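You operate a simulated robot arm through the tools that you are given. There is no shell and no other tool.

The job below is to be done with a simulated two-armed robot. You get a single attempt, and the scene is never put back.

JOB
Run the four apples on the feed tray through the sorting machine.
Fine: zero the counter first; tip the tray to feed them; after, stop the machine and level the tray.

It is judged by the outcome, as a careful person would: the job done as asked, and still so three seconds after it is handed in. It fails if anything else is knocked over, pushed out of place, dropped, spilled or broken.

ROBOT AND FRAMES
Two 7-joint arms with fingered hands on one trunk that stands fixed in place. Base frame: the origin is at the foot of the trunk, x ahead of it, y to its left, z up; the work surface is at about z = 780. Units: mm, rad, N and s.
The left shoulder is at [42, 163, 1061], the right one opposite. Payload 4 kg a hand.
Tool frame (each hand has its own): the origin (TCP) lies between the finger pads and is the grasp point; the fingertips stand 36 mm ahead of it; z points along the fingers, y is the line along which they close. The gripper opens to 124 mm. The gripper's body begins 42 mm behind the TCP. The gripper is a hand of 4 fingers: y runs from the thumb to the fingers, the wrist lies at [-15, -99, -189] in the tool frame, and closing takes about 1.5 s.
Orientation is told as [roll, pitch, yaw] about the base's x, y, z axes, in that order, counted from this pose: with the fingers straight down and the wrist toward the robot, the tool's x, y and z point along [0, 1, 0], [1, 0, 0] and [0, 0, -1] of the base frame.

CONTROLS
- The arms move only by the tool step_arm. It takes "left_increments", "right_increments" or both (then of equal length, played together; a hand with none holds still); each is a list of rows, each a list of 2 entries, a list of its own where there are three numbers: the shift along the base's x, y, z in units of 30 mm (1.0 is 30 mm), then the turn, a rotation vector about the base's x, y, z in units of 4 degrees (1.0 is 4 degrees). In form: [[[dx, dy, dz], [wx, wy, wz]], ...]. A call has 1 to 20 rows; each row shifts and turns the commanded pose from where the row before left it. "left_jaw" and "right_jaw" are, for a hand that has rows, the gripper command, from -1 (fully open) to 1 (shut), values between in proportion, set as the call begins (left out, the last holds). A call with a number of a shift or a turn outside -1 to 1 is refused whole. A row lasts 0.2 s, in which the tool goes at most 50 mm and 0.15 rad; a call with a longer step from one row to the next is refused whole, and so is a gripper value outside its range. Where a pose cannot be reached the arm comes as near as it can. A force on the tool above 90 N (or 10 N above the force at the start of the call, whichever is more), or a blocked arm, ends the call early, and 0.2 s more pass. Each finger travels about 45 mm/s and halts on what it meets, pressing with about 27 N; the grip force reading is that of the motor and also rises with nothing between the fingers. The clock runs only during rows and for 0.2 s after the last one: add rows that do not move to give the fingers time. It gives the time, the measured TCP pose, the force on the tool (base axes), the opening and the grip force at its end, in the units of the frame above (readings bear some noise), with the torque about the TCP (base axes, N m) and any sound that the robot's microphone picked up, and new pictures: "show" is both (left out), scene, wrist or none (wrist: the cameras of the hands that moved).
- Cameras (640 x 400 px; columns grow to the right, rows downward): "scene" is now at [154.9, 4.7, 1329.5]; the picture's right is [0.07, -1.00, -0.01], its down [-0.16, -0.00, -0.99] and it looks along [0.98, 0.07, -0.16] (base axes); focal length 214 px, centre (320, 200). "left" rides on the left gripper at [-75, -86, -123] in its tool frame; the picture's right is [-0.70, -0.34, 0.63], its down [0.64, -0.68, 0.35] and it looks along [0.32, 0.65, 0.69] (tool axes); focal length 275 px, centre (320, 200). "right" rides on the right gripper at [75, -86, -123] in its tool frame; the picture's right is [-0.70, 0.34, -0.63], its down [-0.64, -0.68, 0.35] and it looks along [-0.32, 0.65, 0.69] (tool axes); focal length 275 px, centre (320, 200). There is no depth. A picture from a camera that has moved, and an enlarged one, comes with that camera's place and axes in the base frame and with its lens.
- slide_trunk(by): slides the trunk up (or, below 0, down) by that many mm; the arms and the scene camera ride with it, the base frame stays. It gives what a move gives, with no picture.
- finger_targets(index, middle, ring, thumb_bend, thumb_turn, hand): sets how far each is bent, from 0 (flat) to 1 (curled in); at 0.3 the hand is open as for a grip, at 0.7 the pads meet at the TCP. One left out holds its place. A second passes; each finger stops where it meets its share of the squeeze, and holds until it gets a number again. A gripper value or a shape takes the hand back. It gives what a move gives, with no picture; readings hold the bend of each and the force on the fingers (four entries, about 0 where the hand has none), thumb and palm. thumb_turn goes from beside the hand (0) to across from the fingers (1), as for a grip.
- set_grasp(shape, hand): the hand has 4 fingers and takes this shape, open, in about a second: jaw (thumb against the fingers, like two jaws); tri (thumb and two fingers); tip (a fingertip pinch); poke (one finger out to press); point (the index stretched); flat (the hand flat); cup (the hand cupped); fist (a fist). The gripper value then closes the fingers along that shape, each until it touches; the sizes above hold for jaw. It gives what a move gives, with no picture.
- pan_tilt(pan, tilt): turns the head with the scene camera to pan (to the left, within 1.501 rad either way) and tilt (down, from -0.506 to 1.204), counted from straight ahead of the robot. It gives what a move gives, and a new picture of the scene camera.
- inspect(camera, box): a new picture of the part [left, top, right, bottom] of that camera's present view, enlarged. It takes no simulated time.
- finish_job(): hands the job in; it is judged then, once.

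Nothing tells you positions but the pictures and the camera data. Unless the task says otherwise, let go and move clear before handing in.

The tools are called after ">>>" as name(argument=value, ...) on one line, values as JSON. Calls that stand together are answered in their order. step_arm: Moves the arms, as the interface text tells. Its arguments: {"type":"object","properties":{"left_increments":{"type":"array"},"left_jaw":{"type":"number"},"right_increments":{"type":"array"},"right_jaw":{"type":"number"},"show":{"type":"string","enum":["both","scene","wrist","none"]}},"required":[]} The other tools are called the same way: slide_trunk (by) slides the trunk up or down; set_grasp (shape, hand) gives the hand a shape; finger_targets (index, middle, ring, thumb_bend, thumb_turn, hand) moves the fingers one by one; pan_tilt (pan, tilt) turns the head that bears the scene camera; inspect (camera, box) takes an enlarged picture of a part of a camera's view; finish_job () hands the job in.

At the start:

```text
time: 0.0
left_tool_pos: [775.0, 134.4, 1394.3]
left_tcp_rot: [0.0, 0.0, 0.0]
left_ft_force: [0.1, -0.7, -0.4]
left_ft_torque: [-0.01, -0.02, 0.02]
left_opening: 123.8
left_grasp_force: 0.0
left_shape: jaw
left_bend: [0.3, 0.3, 0.3, 0.3, 0.98]
left_finger forces: [0.1, 0.0, 0.0, 0.0, 0.1, 0.0]
right_tool_pos: [681.3, -433.6, 1357.1]
right_tcp_rot: [0.001, 0.0, 0.0]
right_ft_force: [0.1, 0.4, 0.5]
right_ft_torque: [0.0, 0.02, 0.0]
right_opening: 123.7
right_grasp_force: 0.3
right_shape: jaw
right_bend: [0.3, 0.3, 0.3, 0.3, 0.98]
right_finger forces: [0.1, 0.0, 0.1, 0.0, 0.1, 0.0]
trunk travel left (down, up): [-225.0, 253.0]
head pan, tilt: [0.07, 0.012]
```

scene: 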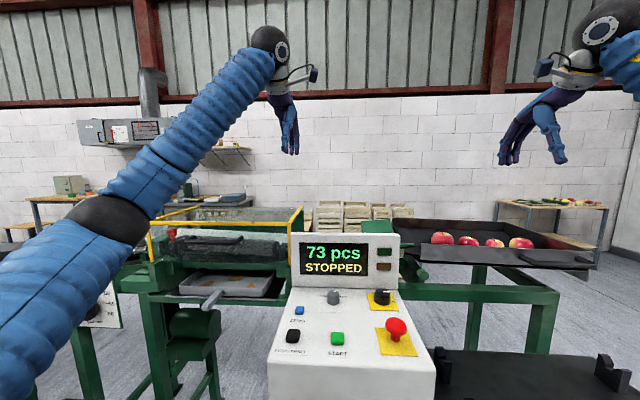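
right: 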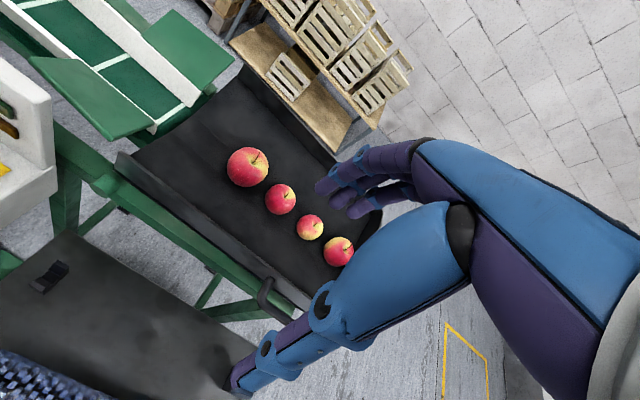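
left: 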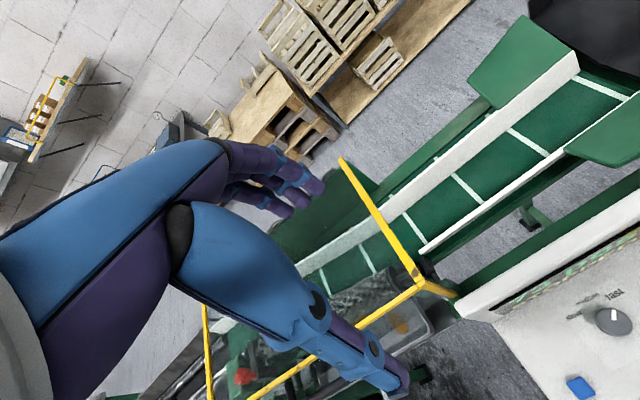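

I see a control console in front with a display "73 pcs STOPPED", buttons and a red e-stop, and a feed tray with four apples to the right. First I look closer at the console and tray.

>>> inspect(camera="scene", box=[260, 220, 450, 400])

>>> inspect(camera="scene", box=[380, 190, 640, 352])

>>> inspect(camera="scene", box=[60, 190, 320, 352])

>>> inspect(camera="right", box=[0, 0, 400, 400])

>>> inspect(camera="left", box=[240, 0, 640, 400])

>>> pan_tilt(pan=0, tilt=0.7)

```text
2.22 times, centred on (355, 310) of scene
camera zoom: at [154.9, 4.7, 1329.5], right [0.07, -1.0, -0.01], down [-0.16, 0.0, -0.99], along [0.98, 0.07, -0.16], focal length 477 px, centre (242, -44)
```

zoom: 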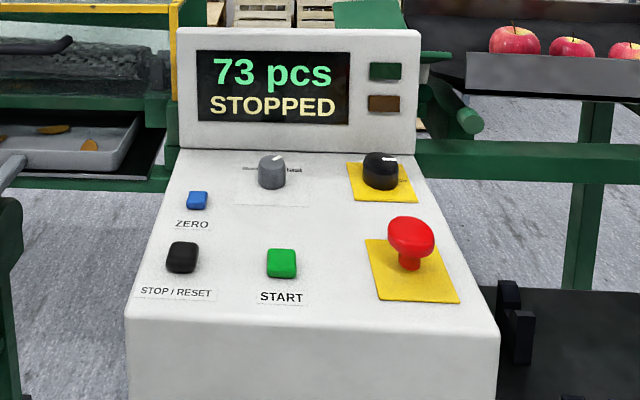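

```text
2.46 times, centred on (510, 271) of scene
camera zoom: at [154.9, 4.7, 1329.5], right [0.07, -1.0, -0.01], down [-0.16, 0.0, -0.99], along [0.98, 0.07, -0.16], focal length 528 px, centre (-148, 25)
```

zoom: 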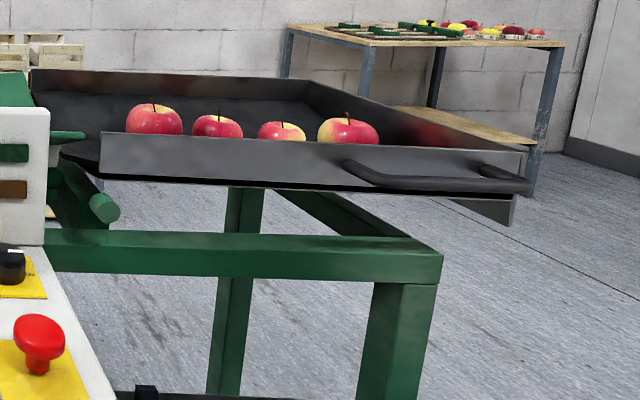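

```text
2.46 times, centred on (190, 271) of scene
camera zoom: at [154.9, 4.7, 1329.5], right [0.07, -1.0, -0.01], down [-0.16, 0.0, -0.99], along [0.98, 0.07, -0.16], focal length 528 px, centre (640, 25)
```

zoom: 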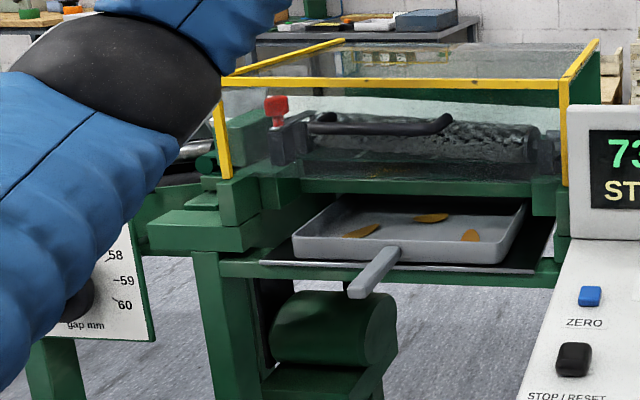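

```text
1.00 times, centred on (200, 200) of right (not enlarged: the box is as wide or as high as the picture)
camera zoom: at [596.8, -360.0, 1479.8], right [0.34, -0.7, 0.63], down [-0.68, -0.64, -0.35], along [0.65, -0.32, -0.69], focal length 275 px, centre (440, 200)
```

zoom: 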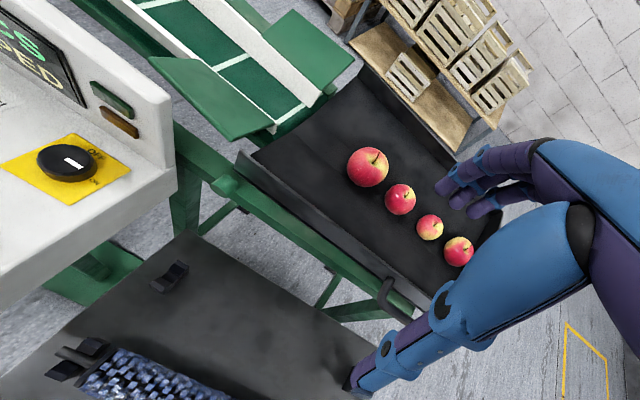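

```text
1.00 times, centred on (440, 200) of left (not enlarged: the box is as wide or as high as the picture)
camera zoom: at [690.2, 59.0, 1516.4], right [-0.34, -0.7, -0.63], down [-0.68, 0.64, -0.35], along [0.65, 0.32, -0.69], focal length 275 px, centre (200, 200)
```

zoom: 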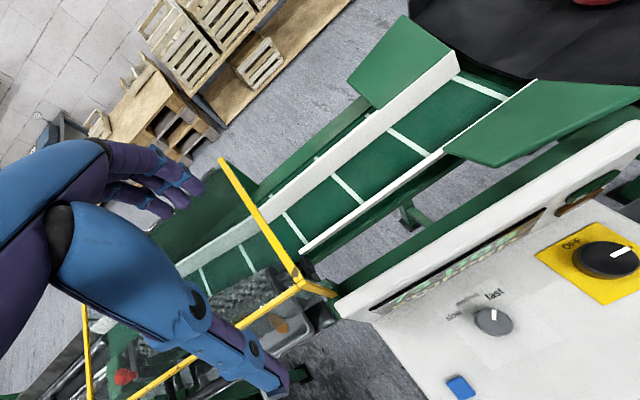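

```text
time: 1.1
left_tool_pos: [774.9, 135.4, 1394.6]
left_tcp_rot: [0.0, 0.0, 0.0]
left_ft_force: [0.7, 0.6, -0.3]
left_ft_torque: [0.04, -0.01, -0.03]
left_opening: 123.7
left_grasp_force: 0.0
left_shape: jaw
left_bend: [0.3, 0.3, 0.3, 0.3, 0.98]
left_finger forces: [0.0, 0.0, 0.0, 0.0, 0.1, 0.0]
right_tool_pos: [682.7, -435.3, 1358.5]
right_tcp_rot: [0.001, 0.0, 0.0]
right_ft_force: [-0.2, 0.5, 0.5]
right_ft_torque: [0.02, 0.03, 0.0]
right_opening: 123.6
right_grasp_force: 0.0
right_shape: jaw
right_bend: [0.3, 0.3, 0.3, 0.3, 0.98]
right_finger forces: [0.0, 0.1, 0.0, 0.0, 0.0, 0.1]
trunk travel left (down, up): [-225.0, 253.0]
head pan, tilt: [0.0, 0.7]
camera scene: at [140.2, -1.5, 1268.3], right [0.0, -1.0, 0.0], down [-0.75, 0.0, -0.66], along [0.66, 0.0, -0.75], focal length 214 px, centre (320, 200)
```

scene: 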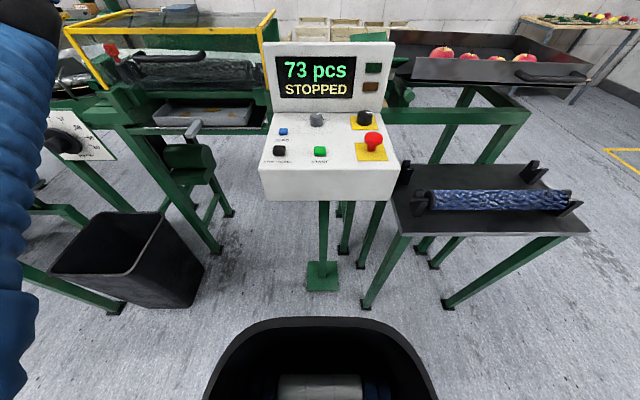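

The console is at about x≈600, the tray further right. I look at details from this angle.

>>> inspect(camera="scene", box=[250, 30, 410, 130])

>>> inspect(camera="scene", box=[255, 100, 415, 200])

>>> inspect(camera="scene", box=[40, 0, 280, 150])

>>> inspect(camera="scene", box=[380, 10, 620, 160])

>>> inspect(camera="right", box=[0, 50, 120, 125])

>>> inspect(camera="left", box=[540, 250, 640, 313])

```text
4.00 times, centred on (330, 80) of scene
camera zoom: at [140.2, -1.5, 1268.3], right [0.0, -1.0, 0.0], down [-0.75, 0.0, -0.66], along [0.66, 0.0, -0.75], focal length 858 px, centre (280, 680)
```

zoom: 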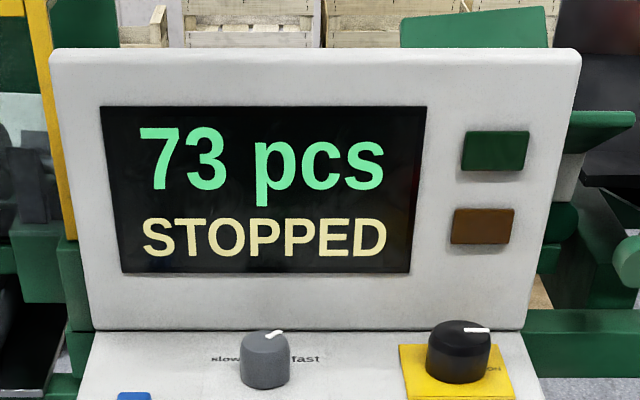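

```text
4.00 times, centred on (335, 150) of scene
camera zoom: at [140.2, -1.5, 1268.3], right [0.0, -1.0, 0.0], down [-0.75, 0.0, -0.66], along [0.66, 0.0, -0.75], focal length 858 px, centre (260, 400)
```

zoom: 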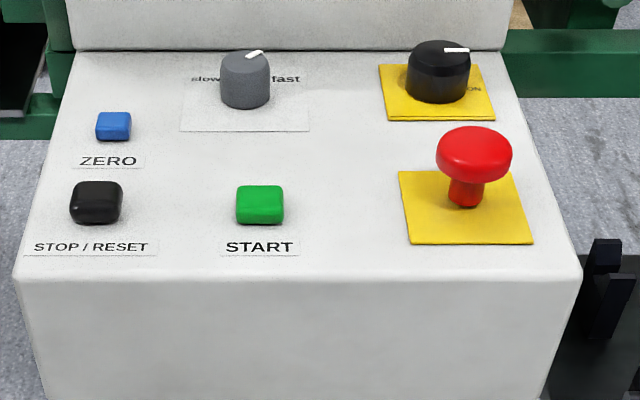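

```text
2.67 times, centred on (160, 75) of scene
camera zoom: at [140.2, -1.5, 1268.3], right [0.0, -1.0, 0.0], down [-0.75, 0.0, -0.66], along [0.66, 0.0, -0.75], focal length 572 px, centre (747, 533)
```

zoom: 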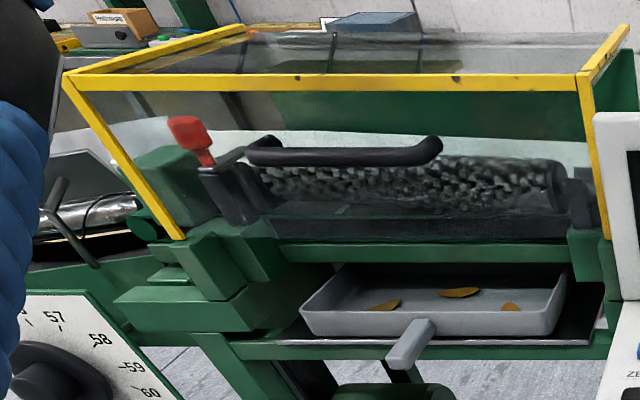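

```text
2.67 times, centred on (500, 85) of scene
camera zoom: at [140.2, -1.5, 1268.3], right [0.0, -1.0, 0.0], down [-0.75, 0.0, -0.66], along [0.66, 0.0, -0.75], focal length 572 px, centre (-160, 507)
```

zoom: 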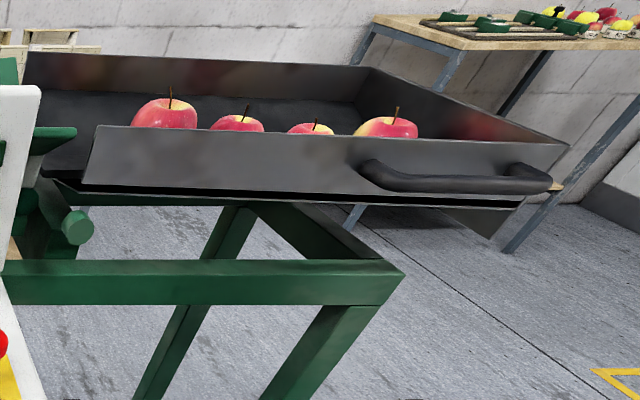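

```text
5.33 times, centred on (60, 88) of right
camera zoom: at [596.8, -360.0, 1479.8], right [0.34, -0.7, 0.63], down [-0.68, -0.64, -0.35], along [0.65, -0.32, -0.69], focal length 1468 px, centre (1707, 800)
```

zoom: 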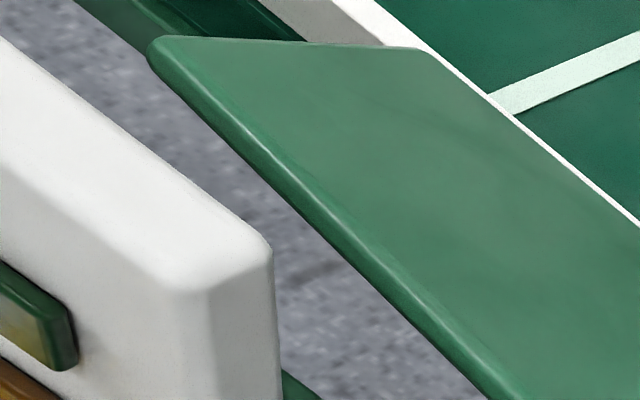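

```text
6.35 times, centred on (590, 282) of left
camera zoom: at [690.2, 59.1, 1516.4], right [-0.34, -0.7, -0.63], down [-0.68, 0.64, -0.35], along [0.65, 0.32, -0.69], focal length 1748 px, centre (-1394, -318)
```

zoom: 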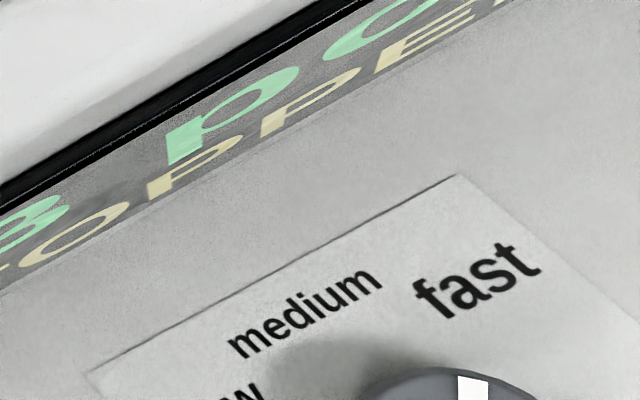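

The console panel lies around x≈640, z≈970; the tray with its handle to the right. I look around more with the head before moving.

>>> pan_tilt(pan=-0.6, tilt=0.4)

>>> inspect(camera="scene", box=[160, 80, 480, 280])

>>> pan_tilt(pan=0.6, tilt=0.4)

>>> inspect(camera="scene", box=[160, 80, 480, 280])

```text
time: 2.1
left_tool_pos: [775.7, 134.8, 1394.5]
left_tcp_rot: [0.0, 0.001, 0.0]
left_ft_force: [-0.6, 0.4, 0.0]
left_ft_torque: [-0.02, 0.0, -0.01]
left_opening: 123.7
left_grasp_force: 0.1
left_shape: jaw
left_bend: [0.3, 0.3, 0.3, 0.3, 0.98]
left_finger forces: [0.0, 0.0, 0.1, 0.1, 0.0, 0.0]
right_tool_pos: [682.0, -434.0, 1356.5]
right_tcp_rot: [0.001, 0.001, 0.002]
right_ft_force: [-0.3, 0.3, -0.3]
right_ft_torque: [0.03, 0.01, -0.02]
right_opening: 123.8
right_grasp_force: 0.1
right_shape: jaw
right_bend: [0.3, 0.3, 0.3, 0.3, 0.98]
right_finger forces: [0.0, 0.0, 0.0, 0.1, 0.0, 0.1]
trunk travel left (down, up): [-225.0, 253.0]
head pan, tilt: [-0.6, 0.4]
camera scene: at [135.9, -53.8, 1296.0], right [-0.56, -0.83, 0.09], down [-0.46, 0.22, -0.86], along [0.69, -0.52, -0.5], focal length 214 px, centre (320, 200)
```

scene: 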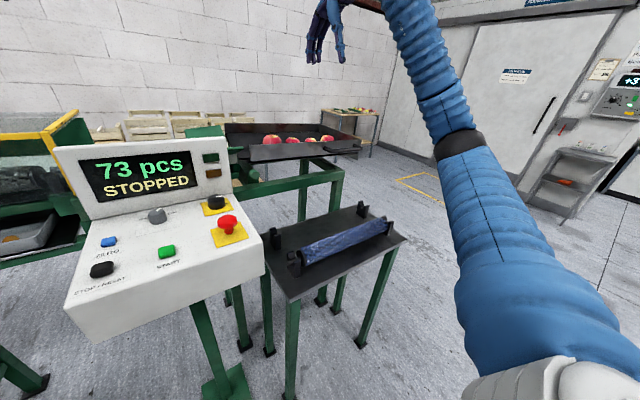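

```text
2.00 times, centred on (320, 180) of scene
camera zoom: at [135.9, -53.8, 1296.0], right [-0.56, -0.83, 0.09], down [-0.46, 0.22, -0.86], along [0.69, -0.52, -0.5], focal length 429 px, centre (320, 240)
```

zoom: 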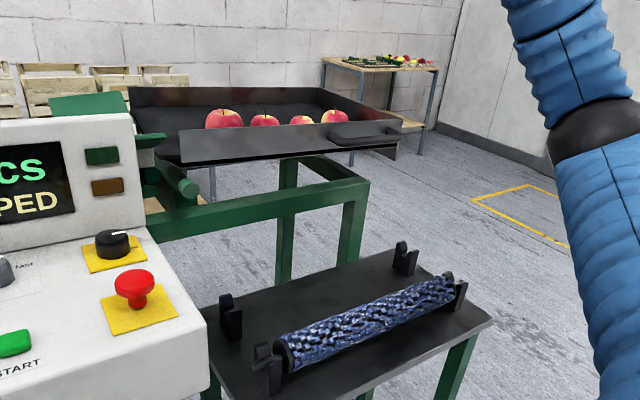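

```text
time: 3.5
left_tool_pos: [775.9, 134.1, 1394.5]
left_tcp_rot: [0.001, 0.0, 0.002]
left_ft_force: [-0.6, -0.2, 0.6]
left_ft_torque: [0.0, 0.01, -0.04]
left_opening: 123.7
left_grasp_force: 0.1
left_shape: jaw
left_bend: [0.3, 0.3, 0.3, 0.3, 0.98]
left_finger forces: [0.0, 0.1, 0.0, 0.0, 0.0, 0.1]
right_tool_pos: [681.5, -435.5, 1356.4]
right_tcp_rot: [-0.001, 0.001, 0.0]
right_ft_force: [0.3, -0.4, -0.3]
right_ft_torque: [0.01, -0.03, -0.01]
right_opening: 123.6
right_grasp_force: 0.0
right_shape: jaw
right_bend: [0.3, 0.3, 0.3, 0.3, 0.98]
right_finger forces: [0.0, 0.1, 0.0, 0.1, 0.0, 0.0]
trunk travel left (down, up): [-225.0, 253.0]
head pan, tilt: [0.6, 0.4]
camera scene: at [135.9, 50.7, 1296.1], right [0.56, -0.83, -0.09], down [-0.46, -0.22, -0.86], along [0.69, 0.52, -0.5], focal length 214 px, centre (320, 200)
```

scene: 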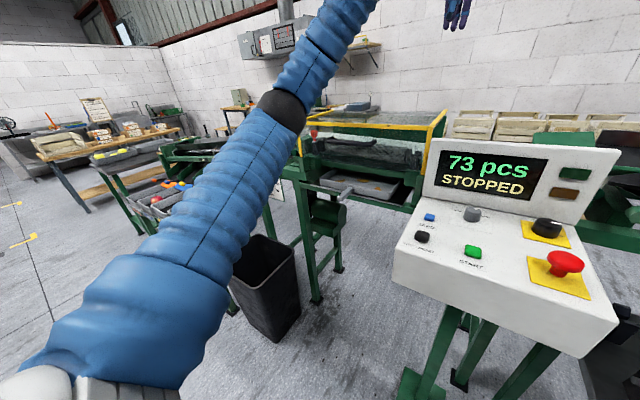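

```text
2.00 times, centred on (320, 180) of scene
camera zoom: at [135.9, 50.7, 1296.1], right [0.56, -0.83, -0.09], down [-0.46, -0.22, -0.86], along [0.69, 0.52, -0.5], focal length 429 px, centre (320, 240)
```

zoom: 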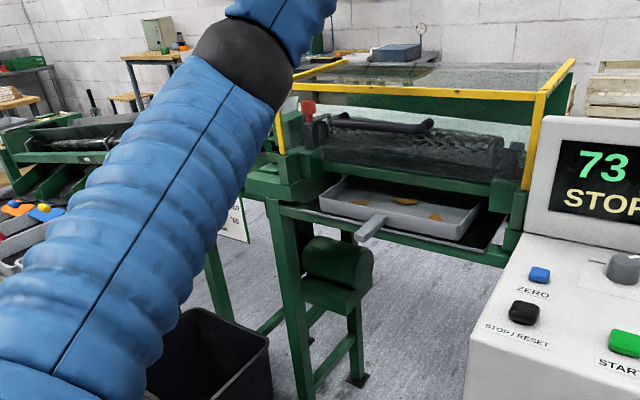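

I shape the left hand for pressing and take a look at how the finger sits relative to the TCP.

>>> set_grasp(hand="left", shape="poke")

>>> step_arm(left_increments=[[[0, 0, 0], [0, 0, 0]], [[0, 0, 0], [0, 0, 0]]], show="both")

>>> inspect(camera="left", box=[200, 100, 440, 250])

```text
time: 4.4
left_tool_pos: [775.6, 134.3, 1394.9]
left_tcp_rot: [-0.001, 0.0, -0.001]
left_ft_force: [-0.6, -0.2, -0.1]
left_ft_torque: [0.02, 0.0, 0.02]
left_opening: 0.0
left_grasp_force: 0.2
left_shape: poke
left_bend: [0.7, 0.7, 0.99, 0.0, 1.0]
left_finger forces: [0.0, 0.0, 0.0, 0.0, 0.1, 0.0]
right_tool_pos: [680.5, -433.7, 1357.2]
right_tcp_rot: [-0.001, 0.001, 0.0]
right_ft_force: [-0.3, -0.4, 0.0]
right_ft_torque: [-0.01, -0.02, 0.02]
right_opening: 123.7
right_grasp_force: 0.1
right_shape: jaw
right_bend: [0.3, 0.3, 0.3, 0.3, 0.98]
right_finger forces: [0.0, 0.0, 0.1, 0.1, 0.1, 0.0]
trunk travel left (down, up): [-225.0, 253.0]
head pan, tilt: [0.6, 0.4]
```

```text
time: 5.0
left_tool_pos: [774.1, 135.6, 1396.1]
left_tcp_rot: [0.0, 0.001, 0.0]
left_ft_force: [-0.4, 0.0, 0.3]
left_ft_torque: [-0.01, -0.03, 0.0]
left_opening: 0.0
left_grasp_force: 0.1
left_shape: poke
left_bend: [0.7, 0.7, 0.99, 0.0, 1.0]
left_finger forces: [0.0, 0.1, 0.0, 0.0, 0.0, 0.0]
right_tool_pos: [680.9, -435.2, 1357.6]
right_tcp_rot: [0.0, 0.003, 0.0]
right_ft_force: [0.2, -0.1, 0.2]
right_ft_torque: [-0.01, 0.0, 0.05]
right_opening: 123.9
right_grasp_force: 0.0
right_shape: jaw
right_bend: [0.3, 0.3, 0.3, 0.3, 0.98]
right_finger forces: [0.0, 0.1, 0.0, 0.1, 0.0, 0.0]
trunk travel left (down, up): [-225.0, 253.0]
head pan, tilt: [0.6, 0.4]
camera scene: at [135.9, 50.8, 1296.1], right [0.56, -0.83, -0.09], down [-0.46, -0.22, -0.86], along [0.69, 0.52, -0.5], focal length 214 px, centre (320, 200)
camera left: at [690.2, 59.0, 1516.4], right [-0.34, -0.7, -0.63], down [-0.68, 0.64, -0.35], along [0.65, 0.32, -0.69], focal length 275 px, centre (320, 200)
```

scene: 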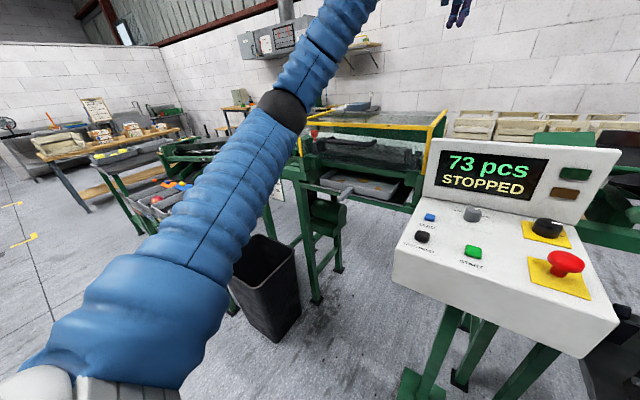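
left: 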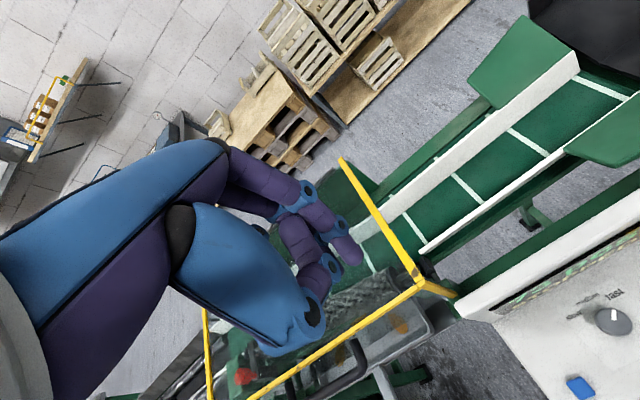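

```text
2.67 times, centred on (320, 175) of left
camera zoom: at [690.2, 59.0, 1516.4], right [-0.34, -0.7, -0.63], down [-0.68, 0.64, -0.35], along [0.65, 0.32, -0.69], focal length 734 px, centre (320, 267)
```

zoom: 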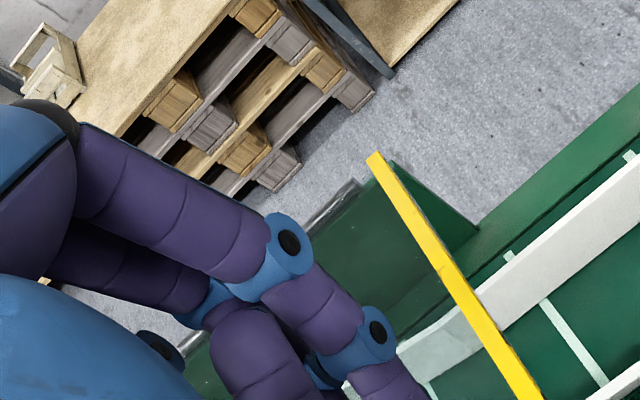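

I want to see the poking finger from the head camera too.

>>> pan_tilt(pan=0.2, tilt=-0.1)

>>> inspect(camera="scene", box=[272, 130, 400, 210])

```text
time: 5.9
left_tool_pos: [774.4, 134.1, 1395.7]
left_tcp_rot: [0.001, 0.0, -0.001]
left_ft_force: [-0.1, -0.5, 0.2]
left_ft_torque: [0.03, -0.04, 0.04]
left_opening: 0.0
left_grasp_force: 0.0
left_shape: poke
left_bend: [0.7, 0.7, 0.99, 0.0, 1.0]
left_finger forces: [0.0, 0.0, 0.0, 0.0, 0.0, 0.1]
right_tool_pos: [680.9, -434.7, 1357.0]
right_tcp_rot: [-0.001, 0.002, 0.001]
right_ft_force: [-0.1, 0.1, -0.1]
right_ft_torque: [0.0, -0.02, 0.0]
right_opening: 123.8
right_grasp_force: 0.1
right_shape: jaw
right_bend: [0.3, 0.3, 0.3, 0.3, 0.98]
right_finger forces: [0.0, 0.0, 0.1, 0.1, 0.1, 0.0]
trunk travel left (down, up): [-225.0, 253.0]
head pan, tilt: [0.201, -0.099]
camera scene: at [151.7, 15.9, 1339.9], right [0.2, -0.98, -0.03], down [-0.06, 0.02, -1.0], along [0.98, 0.2, -0.05], focal length 214 px, centre (320, 200)
```

scene: 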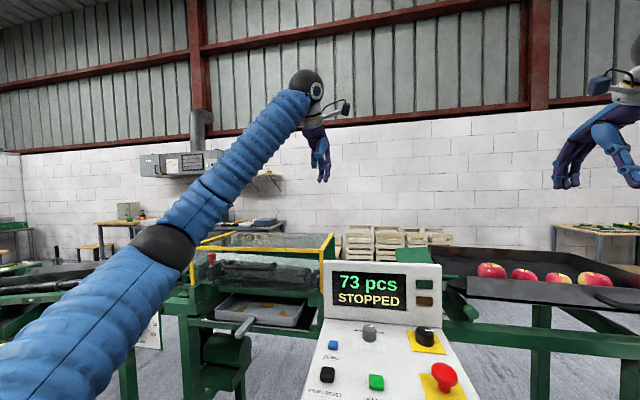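

```text
5.00 times, centred on (336, 170) of scene
camera zoom: at [151.7, 15.9, 1339.9], right [0.2, -0.98, -0.03], down [-0.06, 0.02, -1.0], along [0.98, 0.2, -0.05], focal length 1072 px, centre (240, 350)
```

zoom: 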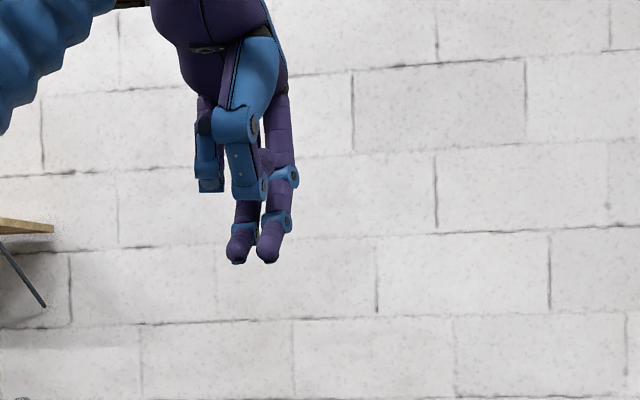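

The poke pair straddles the TCP with tips ~37 mm ahead. I'll leave only the index out and bring the left hand above the panel for a close look.

>>> finger_targets(hand="left", middle=1.0, ring=1.0)

>>> step_arm(left_increments=[[[-0.45, -0.133, -0.8], [0, -0.5, 0]], [[-0.45, -0.133, -0.8], [0, -0.5, 0]], [[-0.45, -0.133, -0.8], [0, -0.5, 0]], [[-0.45, -0.133, -0.8], [0, -0.5, 0]], [[-0.45, -0.133, -0.8], [0, -0.5, 0]], [[-0.45, -0.133, -0.8], [0, -0.5, 0]], [[-0.45, -0.133, -0.8], [0, -0.5, 0]], [[-0.45, -0.133, -0.8], [0, -0.5, 0]], [[-0.45, -0.133, -0.8], [0, -0.5, 0]], [[-0.45, -0.133, -0.8], [0, -0.5, 0]]], show="wrist")

>>> pan_tilt(pan=0.05, tilt=0.45)

```text
time: 6.9
left_tool_pos: [774.5, 134.8, 1394.9]
left_tcp_rot: [-0.001, 0.0, 0.0]
left_ft_force: [0.3, -0.2, 0.7]
left_ft_torque: [-0.01, -0.01, 0.0]
left_opening: 37.7
left_grasp_force: 0.1
left_shape: fingers
left_bend: [0.7, 1.0, 1.0, 0.0, 1.0]
left_finger forces: [0.1, 0.1, 0.0, 0.0, 0.0, 0.0]
right_tool_pos: [681.6, -434.8, 1357.4]
right_tcp_rot: [0.0, 0.001, 0.001]
right_ft_force: [-0.3, 0.1, 0.5]
right_ft_torque: [-0.01, 0.01, 0.01]
right_opening: 123.8
right_grasp_force: 0.1
right_shape: jaw
right_bend: [0.3, 0.3, 0.3, 0.3, 0.98]
right_finger forces: [0.0, 0.0, 0.0, 0.1, 0.1, 0.0]
trunk travel left (down, up): [-225.0, 253.0]
head pan, tilt: [0.201, -0.099]
```

```text
time: 9.1
left_tool_pos: [640.0, 95.2, 1154.6]
left_tcp_rot: [0.0, -0.349, 0.001]
left_ft_force: [-0.4, 0.2, 0.1]
left_ft_torque: [0.01, 0.0, 0.02]
left_opening: 37.6
left_grasp_force: 0.1
left_shape: fingers
left_bend: [0.7, 1.0, 1.0, 0.0, 1.0]
left_finger forces: [0.1, 0.1, 0.0, 0.0, 0.0, 0.0]
right_tool_pos: [681.7, -433.3, 1357.9]
right_tcp_rot: [-0.001, 0.002, 0.0]
right_ft_force: [-0.5, 0.0, 0.7]
right_ft_torque: [0.0, 0.01, -0.02]
right_opening: 123.8
right_grasp_force: 0.0
right_shape: jaw
right_bend: [0.3, 0.3, 0.3, 0.3, 0.98]
right_finger forces: [0.0, 0.0, 0.0, 0.1, 0.1, 0.0]
trunk travel left (down, up): [-225.0, 253.0]
head pan, tilt: [0.201, -0.099]
camera left: at [518.5, 19.5, 1238.9], right [-0.1, -0.7, -0.71], down [-0.52, 0.64, -0.56], along [0.85, 0.32, -0.43], focal length 275 px, centre (320, 200)
```

left: 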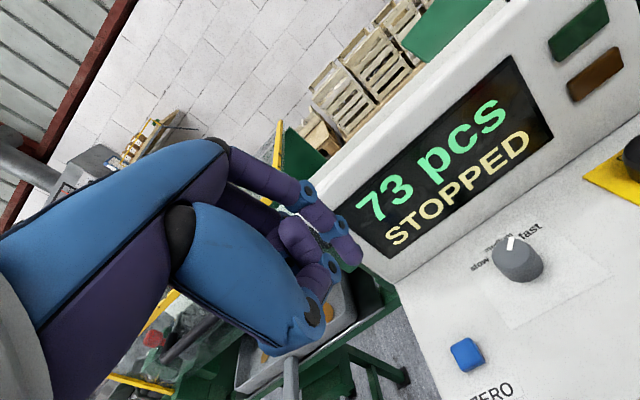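

```text
time: 10.1
left_tool_pos: [639.7, 95.0, 1154.8]
left_tcp_rot: [0.0, -0.35, 0.001]
left_ft_force: [0.1, 0.2, 0.2]
left_ft_torque: [0.01, -0.01, 0.0]
left_opening: 37.8
left_grasp_force: 0.1
left_shape: fingers
left_bend: [0.7, 1.0, 1.0, 0.0, 1.0]
left_finger forces: [0.0, 0.0, 0.0, 0.1, 0.0, 0.1]
right_tool_pos: [681.3, -435.5, 1356.9]
right_tcp_rot: [0.001, 0.003, 0.0]
right_ft_force: [-0.2, 0.0, 0.4]
right_ft_torque: [-0.03, -0.01, -0.01]
right_opening: 123.7
right_grasp_force: 0.1
right_shape: jaw
right_bend: [0.3, 0.3, 0.3, 0.3, 0.98]
right_finger forces: [0.1, 0.1, 0.0, 0.0, 0.0, 0.1]
trunk travel left (down, up): [-225.0, 253.0]
head pan, tilt: [0.051, 0.45]
camera scene: at [150.3, 3.1, 1289.2], right [0.05, -1.0, -0.01], down [-0.57, -0.02, -0.82], along [0.82, 0.05, -0.57], focal length 214 px, centre (320, 200)
```

scene: 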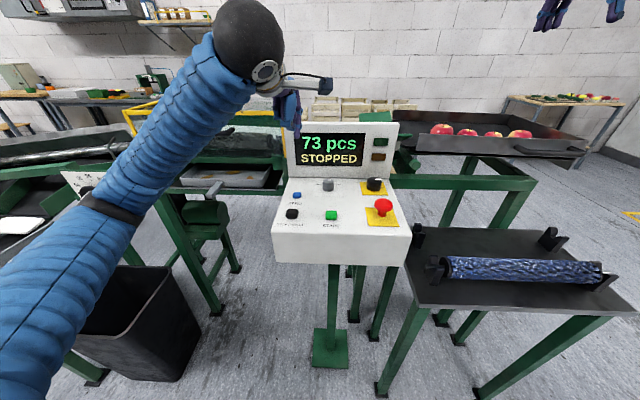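

>>> inspect(camera="left", box=[260, 160, 420, 260])

>>> inspect(camera="left", box=[260, 210, 420, 310])

>>> inspect(camera="left", box=[430, 200, 640, 331])

>>> inspect(camera="scene", box=[230, 70, 350, 145])

>>> inspect(camera="scene", box=[265, 165, 425, 265])

```text
4.00 times, centred on (340, 210) of left
camera zoom: at [518.6, 19.2, 1239.5], right [-0.1, -0.7, -0.71], down [-0.52, 0.64, -0.56], along [0.85, 0.32, -0.43], focal length 1101 px, centre (240, 160)
```

zoom: 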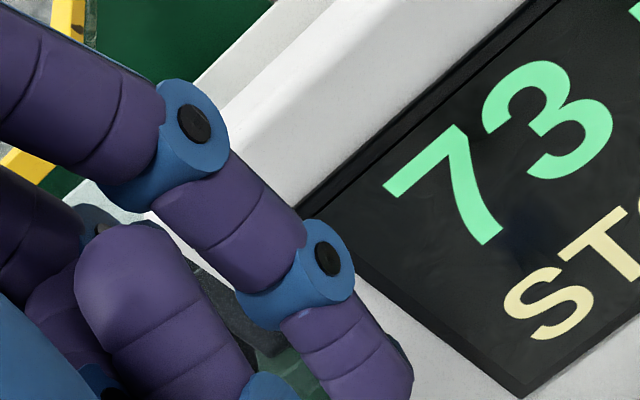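

```text
4.00 times, centred on (340, 260) of left
camera zoom: at [518.6, 19.2, 1239.5], right [-0.1, -0.7, -0.71], down [-0.52, 0.64, -0.56], along [0.85, 0.32, -0.43], focal length 1101 px, centre (240, -40)
```

zoom: 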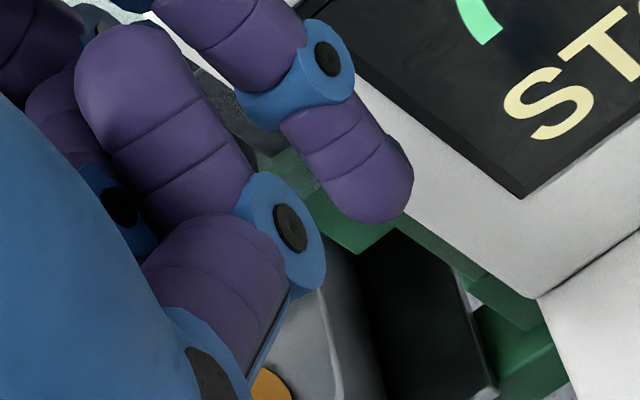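

```text
3.05 times, centred on (535, 266) of left
camera zoom: at [518.6, 19.2, 1239.5], right [-0.1, -0.7, -0.71], down [-0.52, 0.64, -0.56], along [0.85, 0.32, -0.43], focal length 839 px, centre (-335, 0)
```

zoom: 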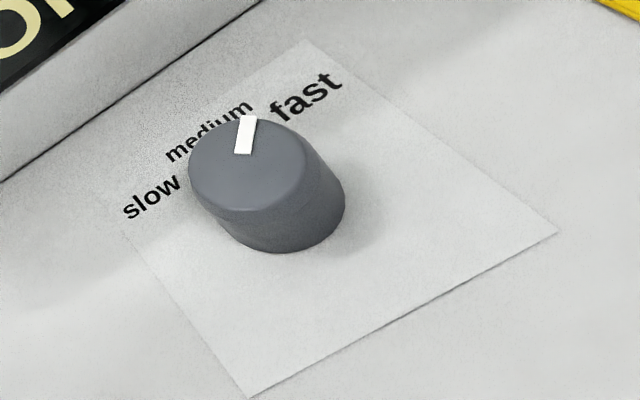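

```text
5.33 times, centred on (290, 108) of scene
camera zoom: at [150.3, 3.1, 1289.2], right [0.05, -1.0, -0.01], down [-0.57, -0.02, -0.82], along [0.82, 0.05, -0.57], focal length 1144 px, centre (480, 693)
```

zoom: 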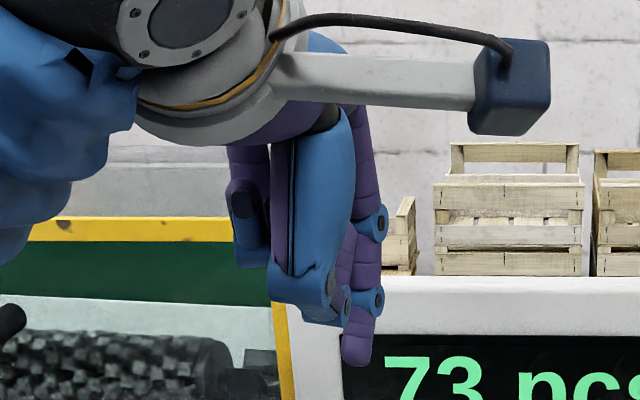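

```text
4.00 times, centred on (345, 215) of scene
camera zoom: at [150.3, 3.1, 1289.2], right [0.05, -1.0, -0.01], down [-0.57, -0.02, -0.82], along [0.82, 0.05, -0.57], focal length 858 px, centre (220, 140)
```

zoom: 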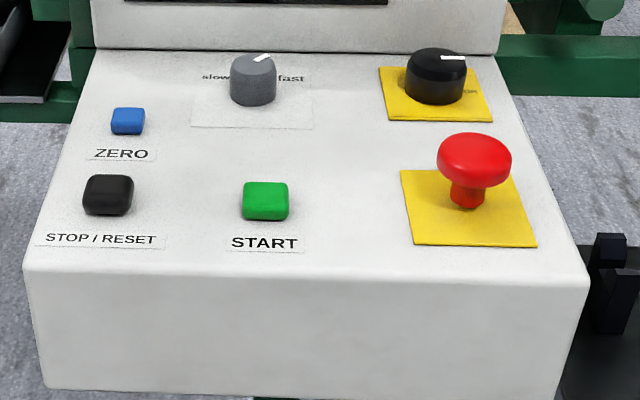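

ZERO's cap is at about (641, 94, 965) and the index tip at TCP+(12,-11,-34). I move to hover about 25 mm off the button along the panel normal.

>>> step_arm(left_increments=[[[-0.109, 0.055, -0.736], [0, 0, 0]], [[-0.109, 0.055, -0.736], [0, 0, 0]], [[-0.109, 0.055, -0.736], [0, 0, 0]], [[-0.109, 0.055, -0.736], [0, 0, 0]], [[-0.109, 0.055, -0.736], [0, 0, 0]], [[-0.109, 0.055, -0.736], [0, 0, 0]]], show="both")

>>> inspect(camera="left", box=[260, 180, 500, 330])

>>> inspect(camera="scene", box=[255, 130, 375, 205])

```text
time: 11.5
left_tool_pos: [619.7, 105.3, 1022.8]
left_tcp_rot: [-0.001, -0.349, -0.001]
left_ft_force: [-0.8, 0.0, 0.3]
left_ft_torque: [-0.01, -0.01, -0.02]
left_opening: 37.4
left_grasp_force: 0.0
left_shape: fingers
left_bend: [0.7, 1.0, 1.0, 0.0, 1.0]
left_finger forces: [0.1, 0.0, 0.0, 0.0, 0.0, 0.1]
right_tool_pos: [681.9, -435.3, 1357.2]
right_tcp_rot: [0.002, 0.003, 0.0]
right_ft_force: [-0.3, -0.1, 0.6]
right_ft_torque: [0.02, -0.02, 0.0]
right_opening: 123.9
right_grasp_force: 0.0
right_shape: jaw
right_bend: [0.3, 0.3, 0.3, 0.3, 0.98]
right_finger forces: [0.0, 0.1, 0.0, 0.0, 0.0, 0.1]
trunk travel left (down, up): [-225.0, 253.0]
head pan, tilt: [0.051, 0.45]
camera scene: at [150.5, 3.3, 1289.1], right [0.05, -1.0, -0.01], down [-0.57, -0.02, -0.82], along [0.82, 0.05, -0.57], focal length 214 px, centre (320, 200)
camera left: at [498.2, 29.5, 1107.0], right [-0.1, -0.7, -0.71], down [-0.52, 0.64, -0.56], along [0.85, 0.32, -0.43], focal length 275 px, centre (320, 200)
```

scene: 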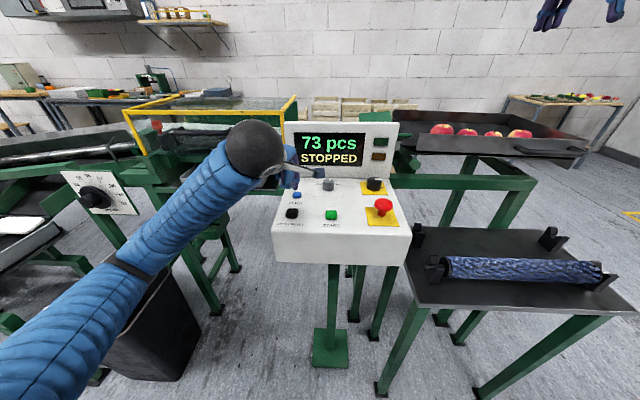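
left: 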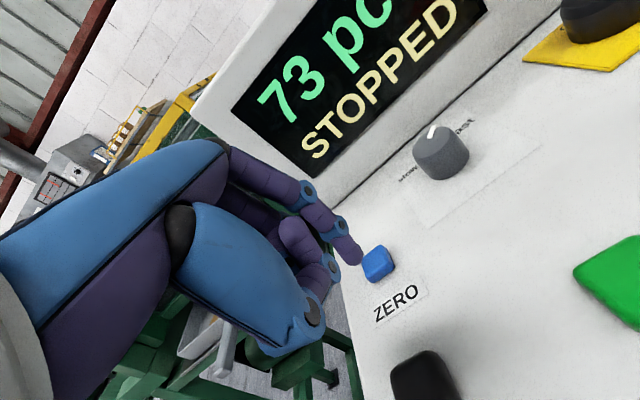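

```text
2.67 times, centred on (380, 255) of left
camera zoom: at [498.2, 29.5, 1107.0], right [-0.1, -0.7, -0.71], down [-0.52, 0.64, -0.56], along [0.85, 0.32, -0.43], focal length 734 px, centre (160, 53)
```

zoom: 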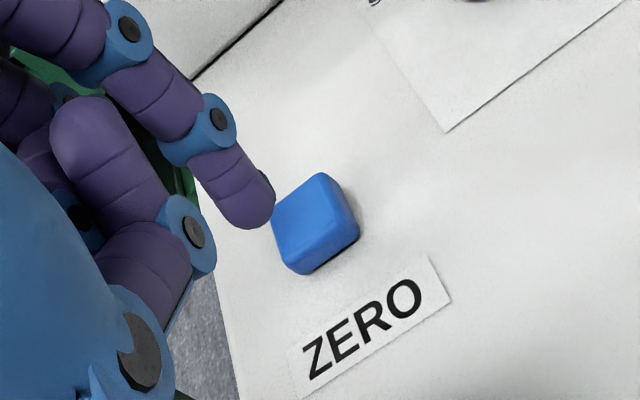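

```text
5.33 times, centred on (315, 168) of scene
camera zoom: at [150.5, 3.3, 1289.1], right [0.05, -1.0, -0.01], down [-0.57, -0.02, -0.82], along [0.82, 0.05, -0.57], focal length 1144 px, centre (347, 373)
```

zoom: 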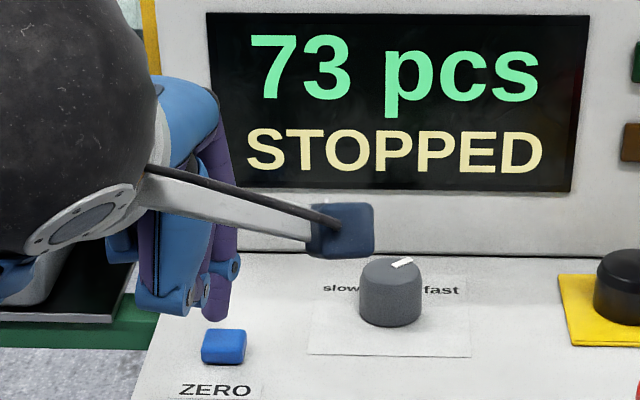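

Alignment looks right: advancing along the finger lands on the ZERO cap. I press gently in small steps.

>>> step_arm(left_increments=[[[0.076, 0, -0.209], [0, 0, 0]], [[0.076, 0, -0.209], [0, 0, 0]], [[0.076, 0, -0.209], [0, 0, 0]], [[0.0228, 0, -0.0627], [0, 0, 0]], [[0.0228, 0, -0.0627], [0, 0, 0]], [[0.0228, 0, -0.0627], [0, 0, 0]], [[0.0228, 0, -0.0627], [0, 0, 0]]], show="both")

>>> inspect(camera="left", box=[260, 180, 500, 330])

```text
time: 13.1
left_tool_pos: [628.6, 104.5, 999.2]
left_tcp_rot: [-0.002, -0.356, 0.002]
left_ft_force: [-0.9, -2.8, 26.6]
left_ft_torque: [-0.38, -0.24, -0.02]
left_opening: 36.0
left_grasp_force: 13.6
left_shape: fingers
left_bend: [0.7, 1.0, 1.0, 0.0, 1.0]
left_finger forces: [26.5, 0.0, 0.0, 0.1, 0.0, 0.0]
right_tool_pos: [679.5, -435.3, 1359.0]
right_tcp_rot: [0.001, -0.002, 0.0]
right_ft_force: [-0.7, 0.0, 0.2]
right_ft_torque: [0.03, -0.02, -0.01]
right_opening: 123.8
right_grasp_force: 0.1
right_shape: jaw
right_bend: [0.3, 0.3, 0.3, 0.3, 0.98]
right_finger forces: [0.1, 0.0, 0.1, 0.1, 0.0, 0.0]
trunk travel left (down, up): [-225.0, 253.0]
head pan, tilt: [0.051, 0.45]
heard: click
camera scene: at [148.6, 2.7, 1289.8], right [0.05, -1.0, -0.01], down [-0.57, -0.02, -0.82], along [0.82, 0.05, -0.57], focal length 214 px, centre (320, 200)
camera left: at [506.6, 28.6, 1083.0], right [-0.1, -0.7, -0.71], down [-0.52, 0.64, -0.56], along [0.85, 0.32, -0.42], focal length 275 px, centre (320, 200)
```

scene: 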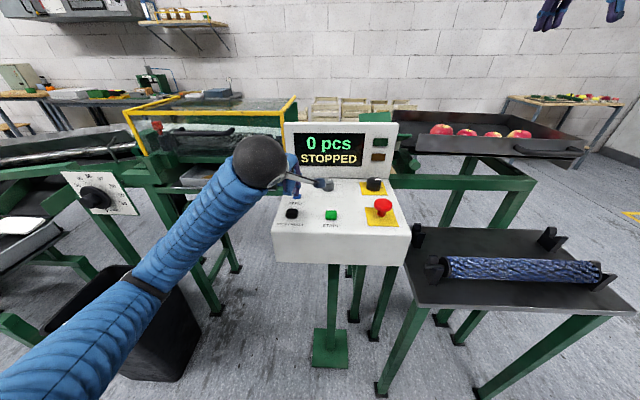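
left: 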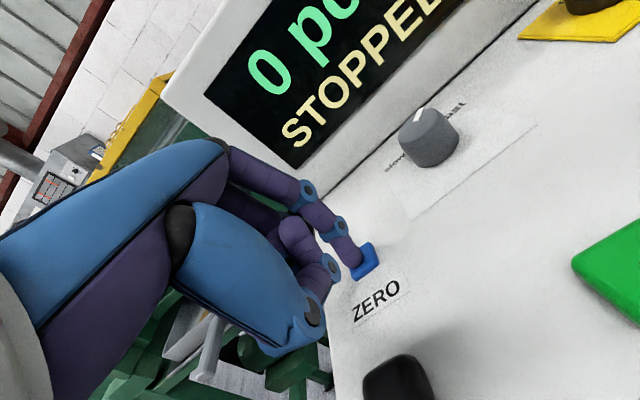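

```text
2.67 times, centred on (380, 255) of left
camera zoom: at [506.6, 28.6, 1083.0], right [-0.1, -0.7, -0.71], down [-0.52, 0.64, -0.56], along [0.85, 0.32, -0.42], focal length 734 px, centre (160, 53)
```

zoom: 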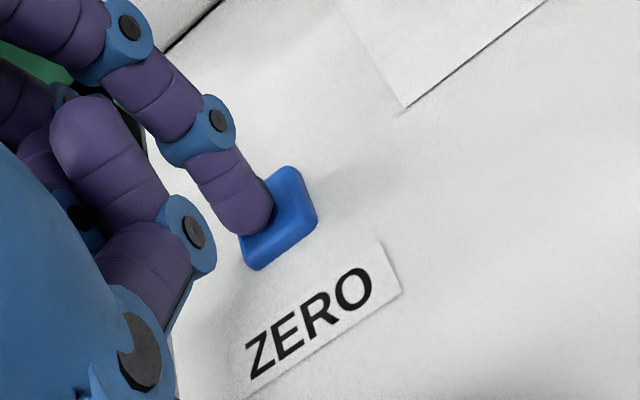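

The counter now reads 0. I retract the left hand to hover over the START/STOP area for a better look, while keeping clear.

>>> step_arm(left_increments=[[[-0.16, 0, 0.44], [0, 0, 0]], [[-0.16, 0, 0.44], [0, 0, 0]], [[-0.5, -0.375, 0.483], [0, 0, 0]], [[-0.5, -0.375, 0.483], [0, 0, 0]], [[-0.5, -0.375, 0.483], [0, 0, 0]], [[-0.5, -0.375, 0.483], [0, 0, 0]]], show="both")

>>> inspect(camera="left", box=[300, 200, 620, 400])

>>> inspect(camera="scene", box=[280, 120, 400, 195])

```text
time: 14.5
left_tool_pos: [557.3, 59.7, 1080.5]
left_tcp_rot: [0.0, -0.348, -0.001]
left_ft_force: [0.1, -0.2, 0.2]
left_ft_torque: [-0.01, -0.01, -0.03]
left_opening: 37.2
left_grasp_force: 0.0
left_shape: fingers
left_bend: [0.7, 1.0, 1.0, 0.0, 1.0]
left_finger forces: [0.0, 0.0, 0.0, 0.1, 0.0, 0.0]
right_tool_pos: [680.2, -435.6, 1357.1]
right_tcp_rot: [0.001, -0.001, 0.001]
right_ft_force: [-0.1, 0.5, 0.3]
right_ft_torque: [-0.01, -0.01, 0.0]
right_opening: 123.5
right_grasp_force: 0.0
right_shape: jaw
right_bend: [0.3, 0.3, 0.3, 0.3, 0.98]
right_finger forces: [0.0, 0.1, 0.0, 0.0, 0.0, 0.1]
trunk travel left (down, up): [-225.0, 253.0]
head pan, tilt: [0.051, 0.45]
camera scene: at [149.5, 2.7, 1289.3], right [0.05, -1.0, -0.01], down [-0.57, -0.02, -0.82], along [0.82, 0.05, -0.57], focal length 214 px, centre (320, 200)
camera left: at [437.0, -16.1, 1165.7], right [-0.1, -0.7, -0.71], down [-0.52, 0.64, -0.56], along [0.85, 0.32, -0.43], focal length 275 px, centre (320, 200)
```

scene: 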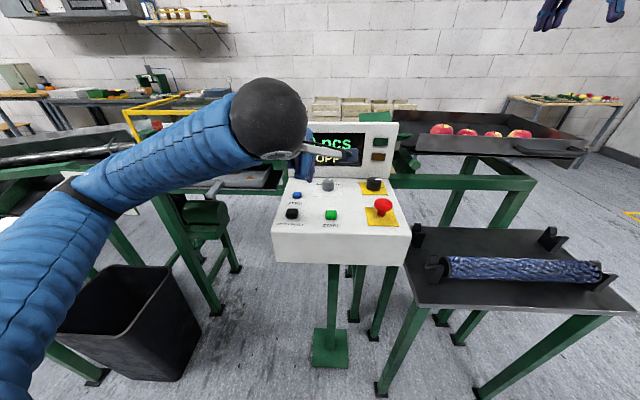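
left: 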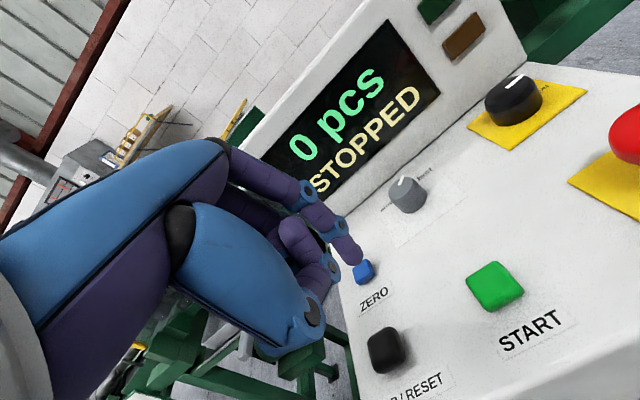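

```text
2.00 times, centred on (460, 300) of left
camera zoom: at [437.0, -16.1, 1165.7], right [-0.1, -0.7, -0.71], down [-0.52, 0.64, -0.56], along [0.85, 0.32, -0.43], focal length 551 px, centre (40, 0)
```

zoom: 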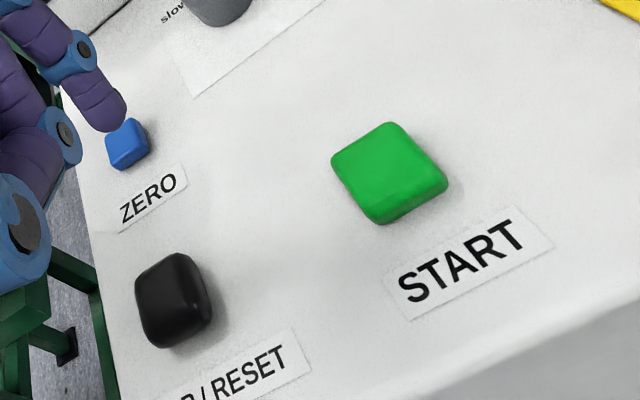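

```text
5.33 times, centred on (340, 158) of scene
camera zoom: at [149.5, 2.7, 1289.3], right [0.05, -1.0, -0.01], down [-0.57, -0.02, -0.82], along [0.82, 0.05, -0.57], focal length 1144 px, centre (213, 427)
```

zoom: 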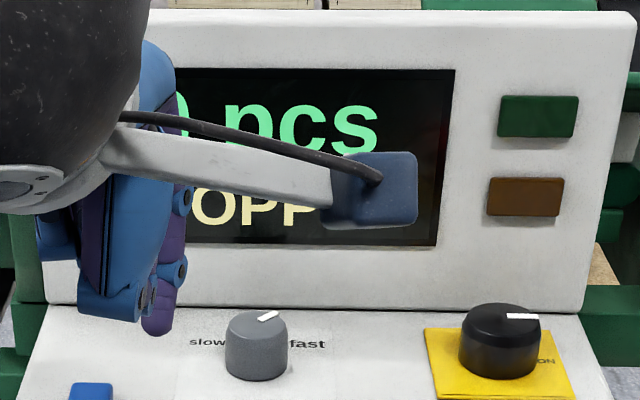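

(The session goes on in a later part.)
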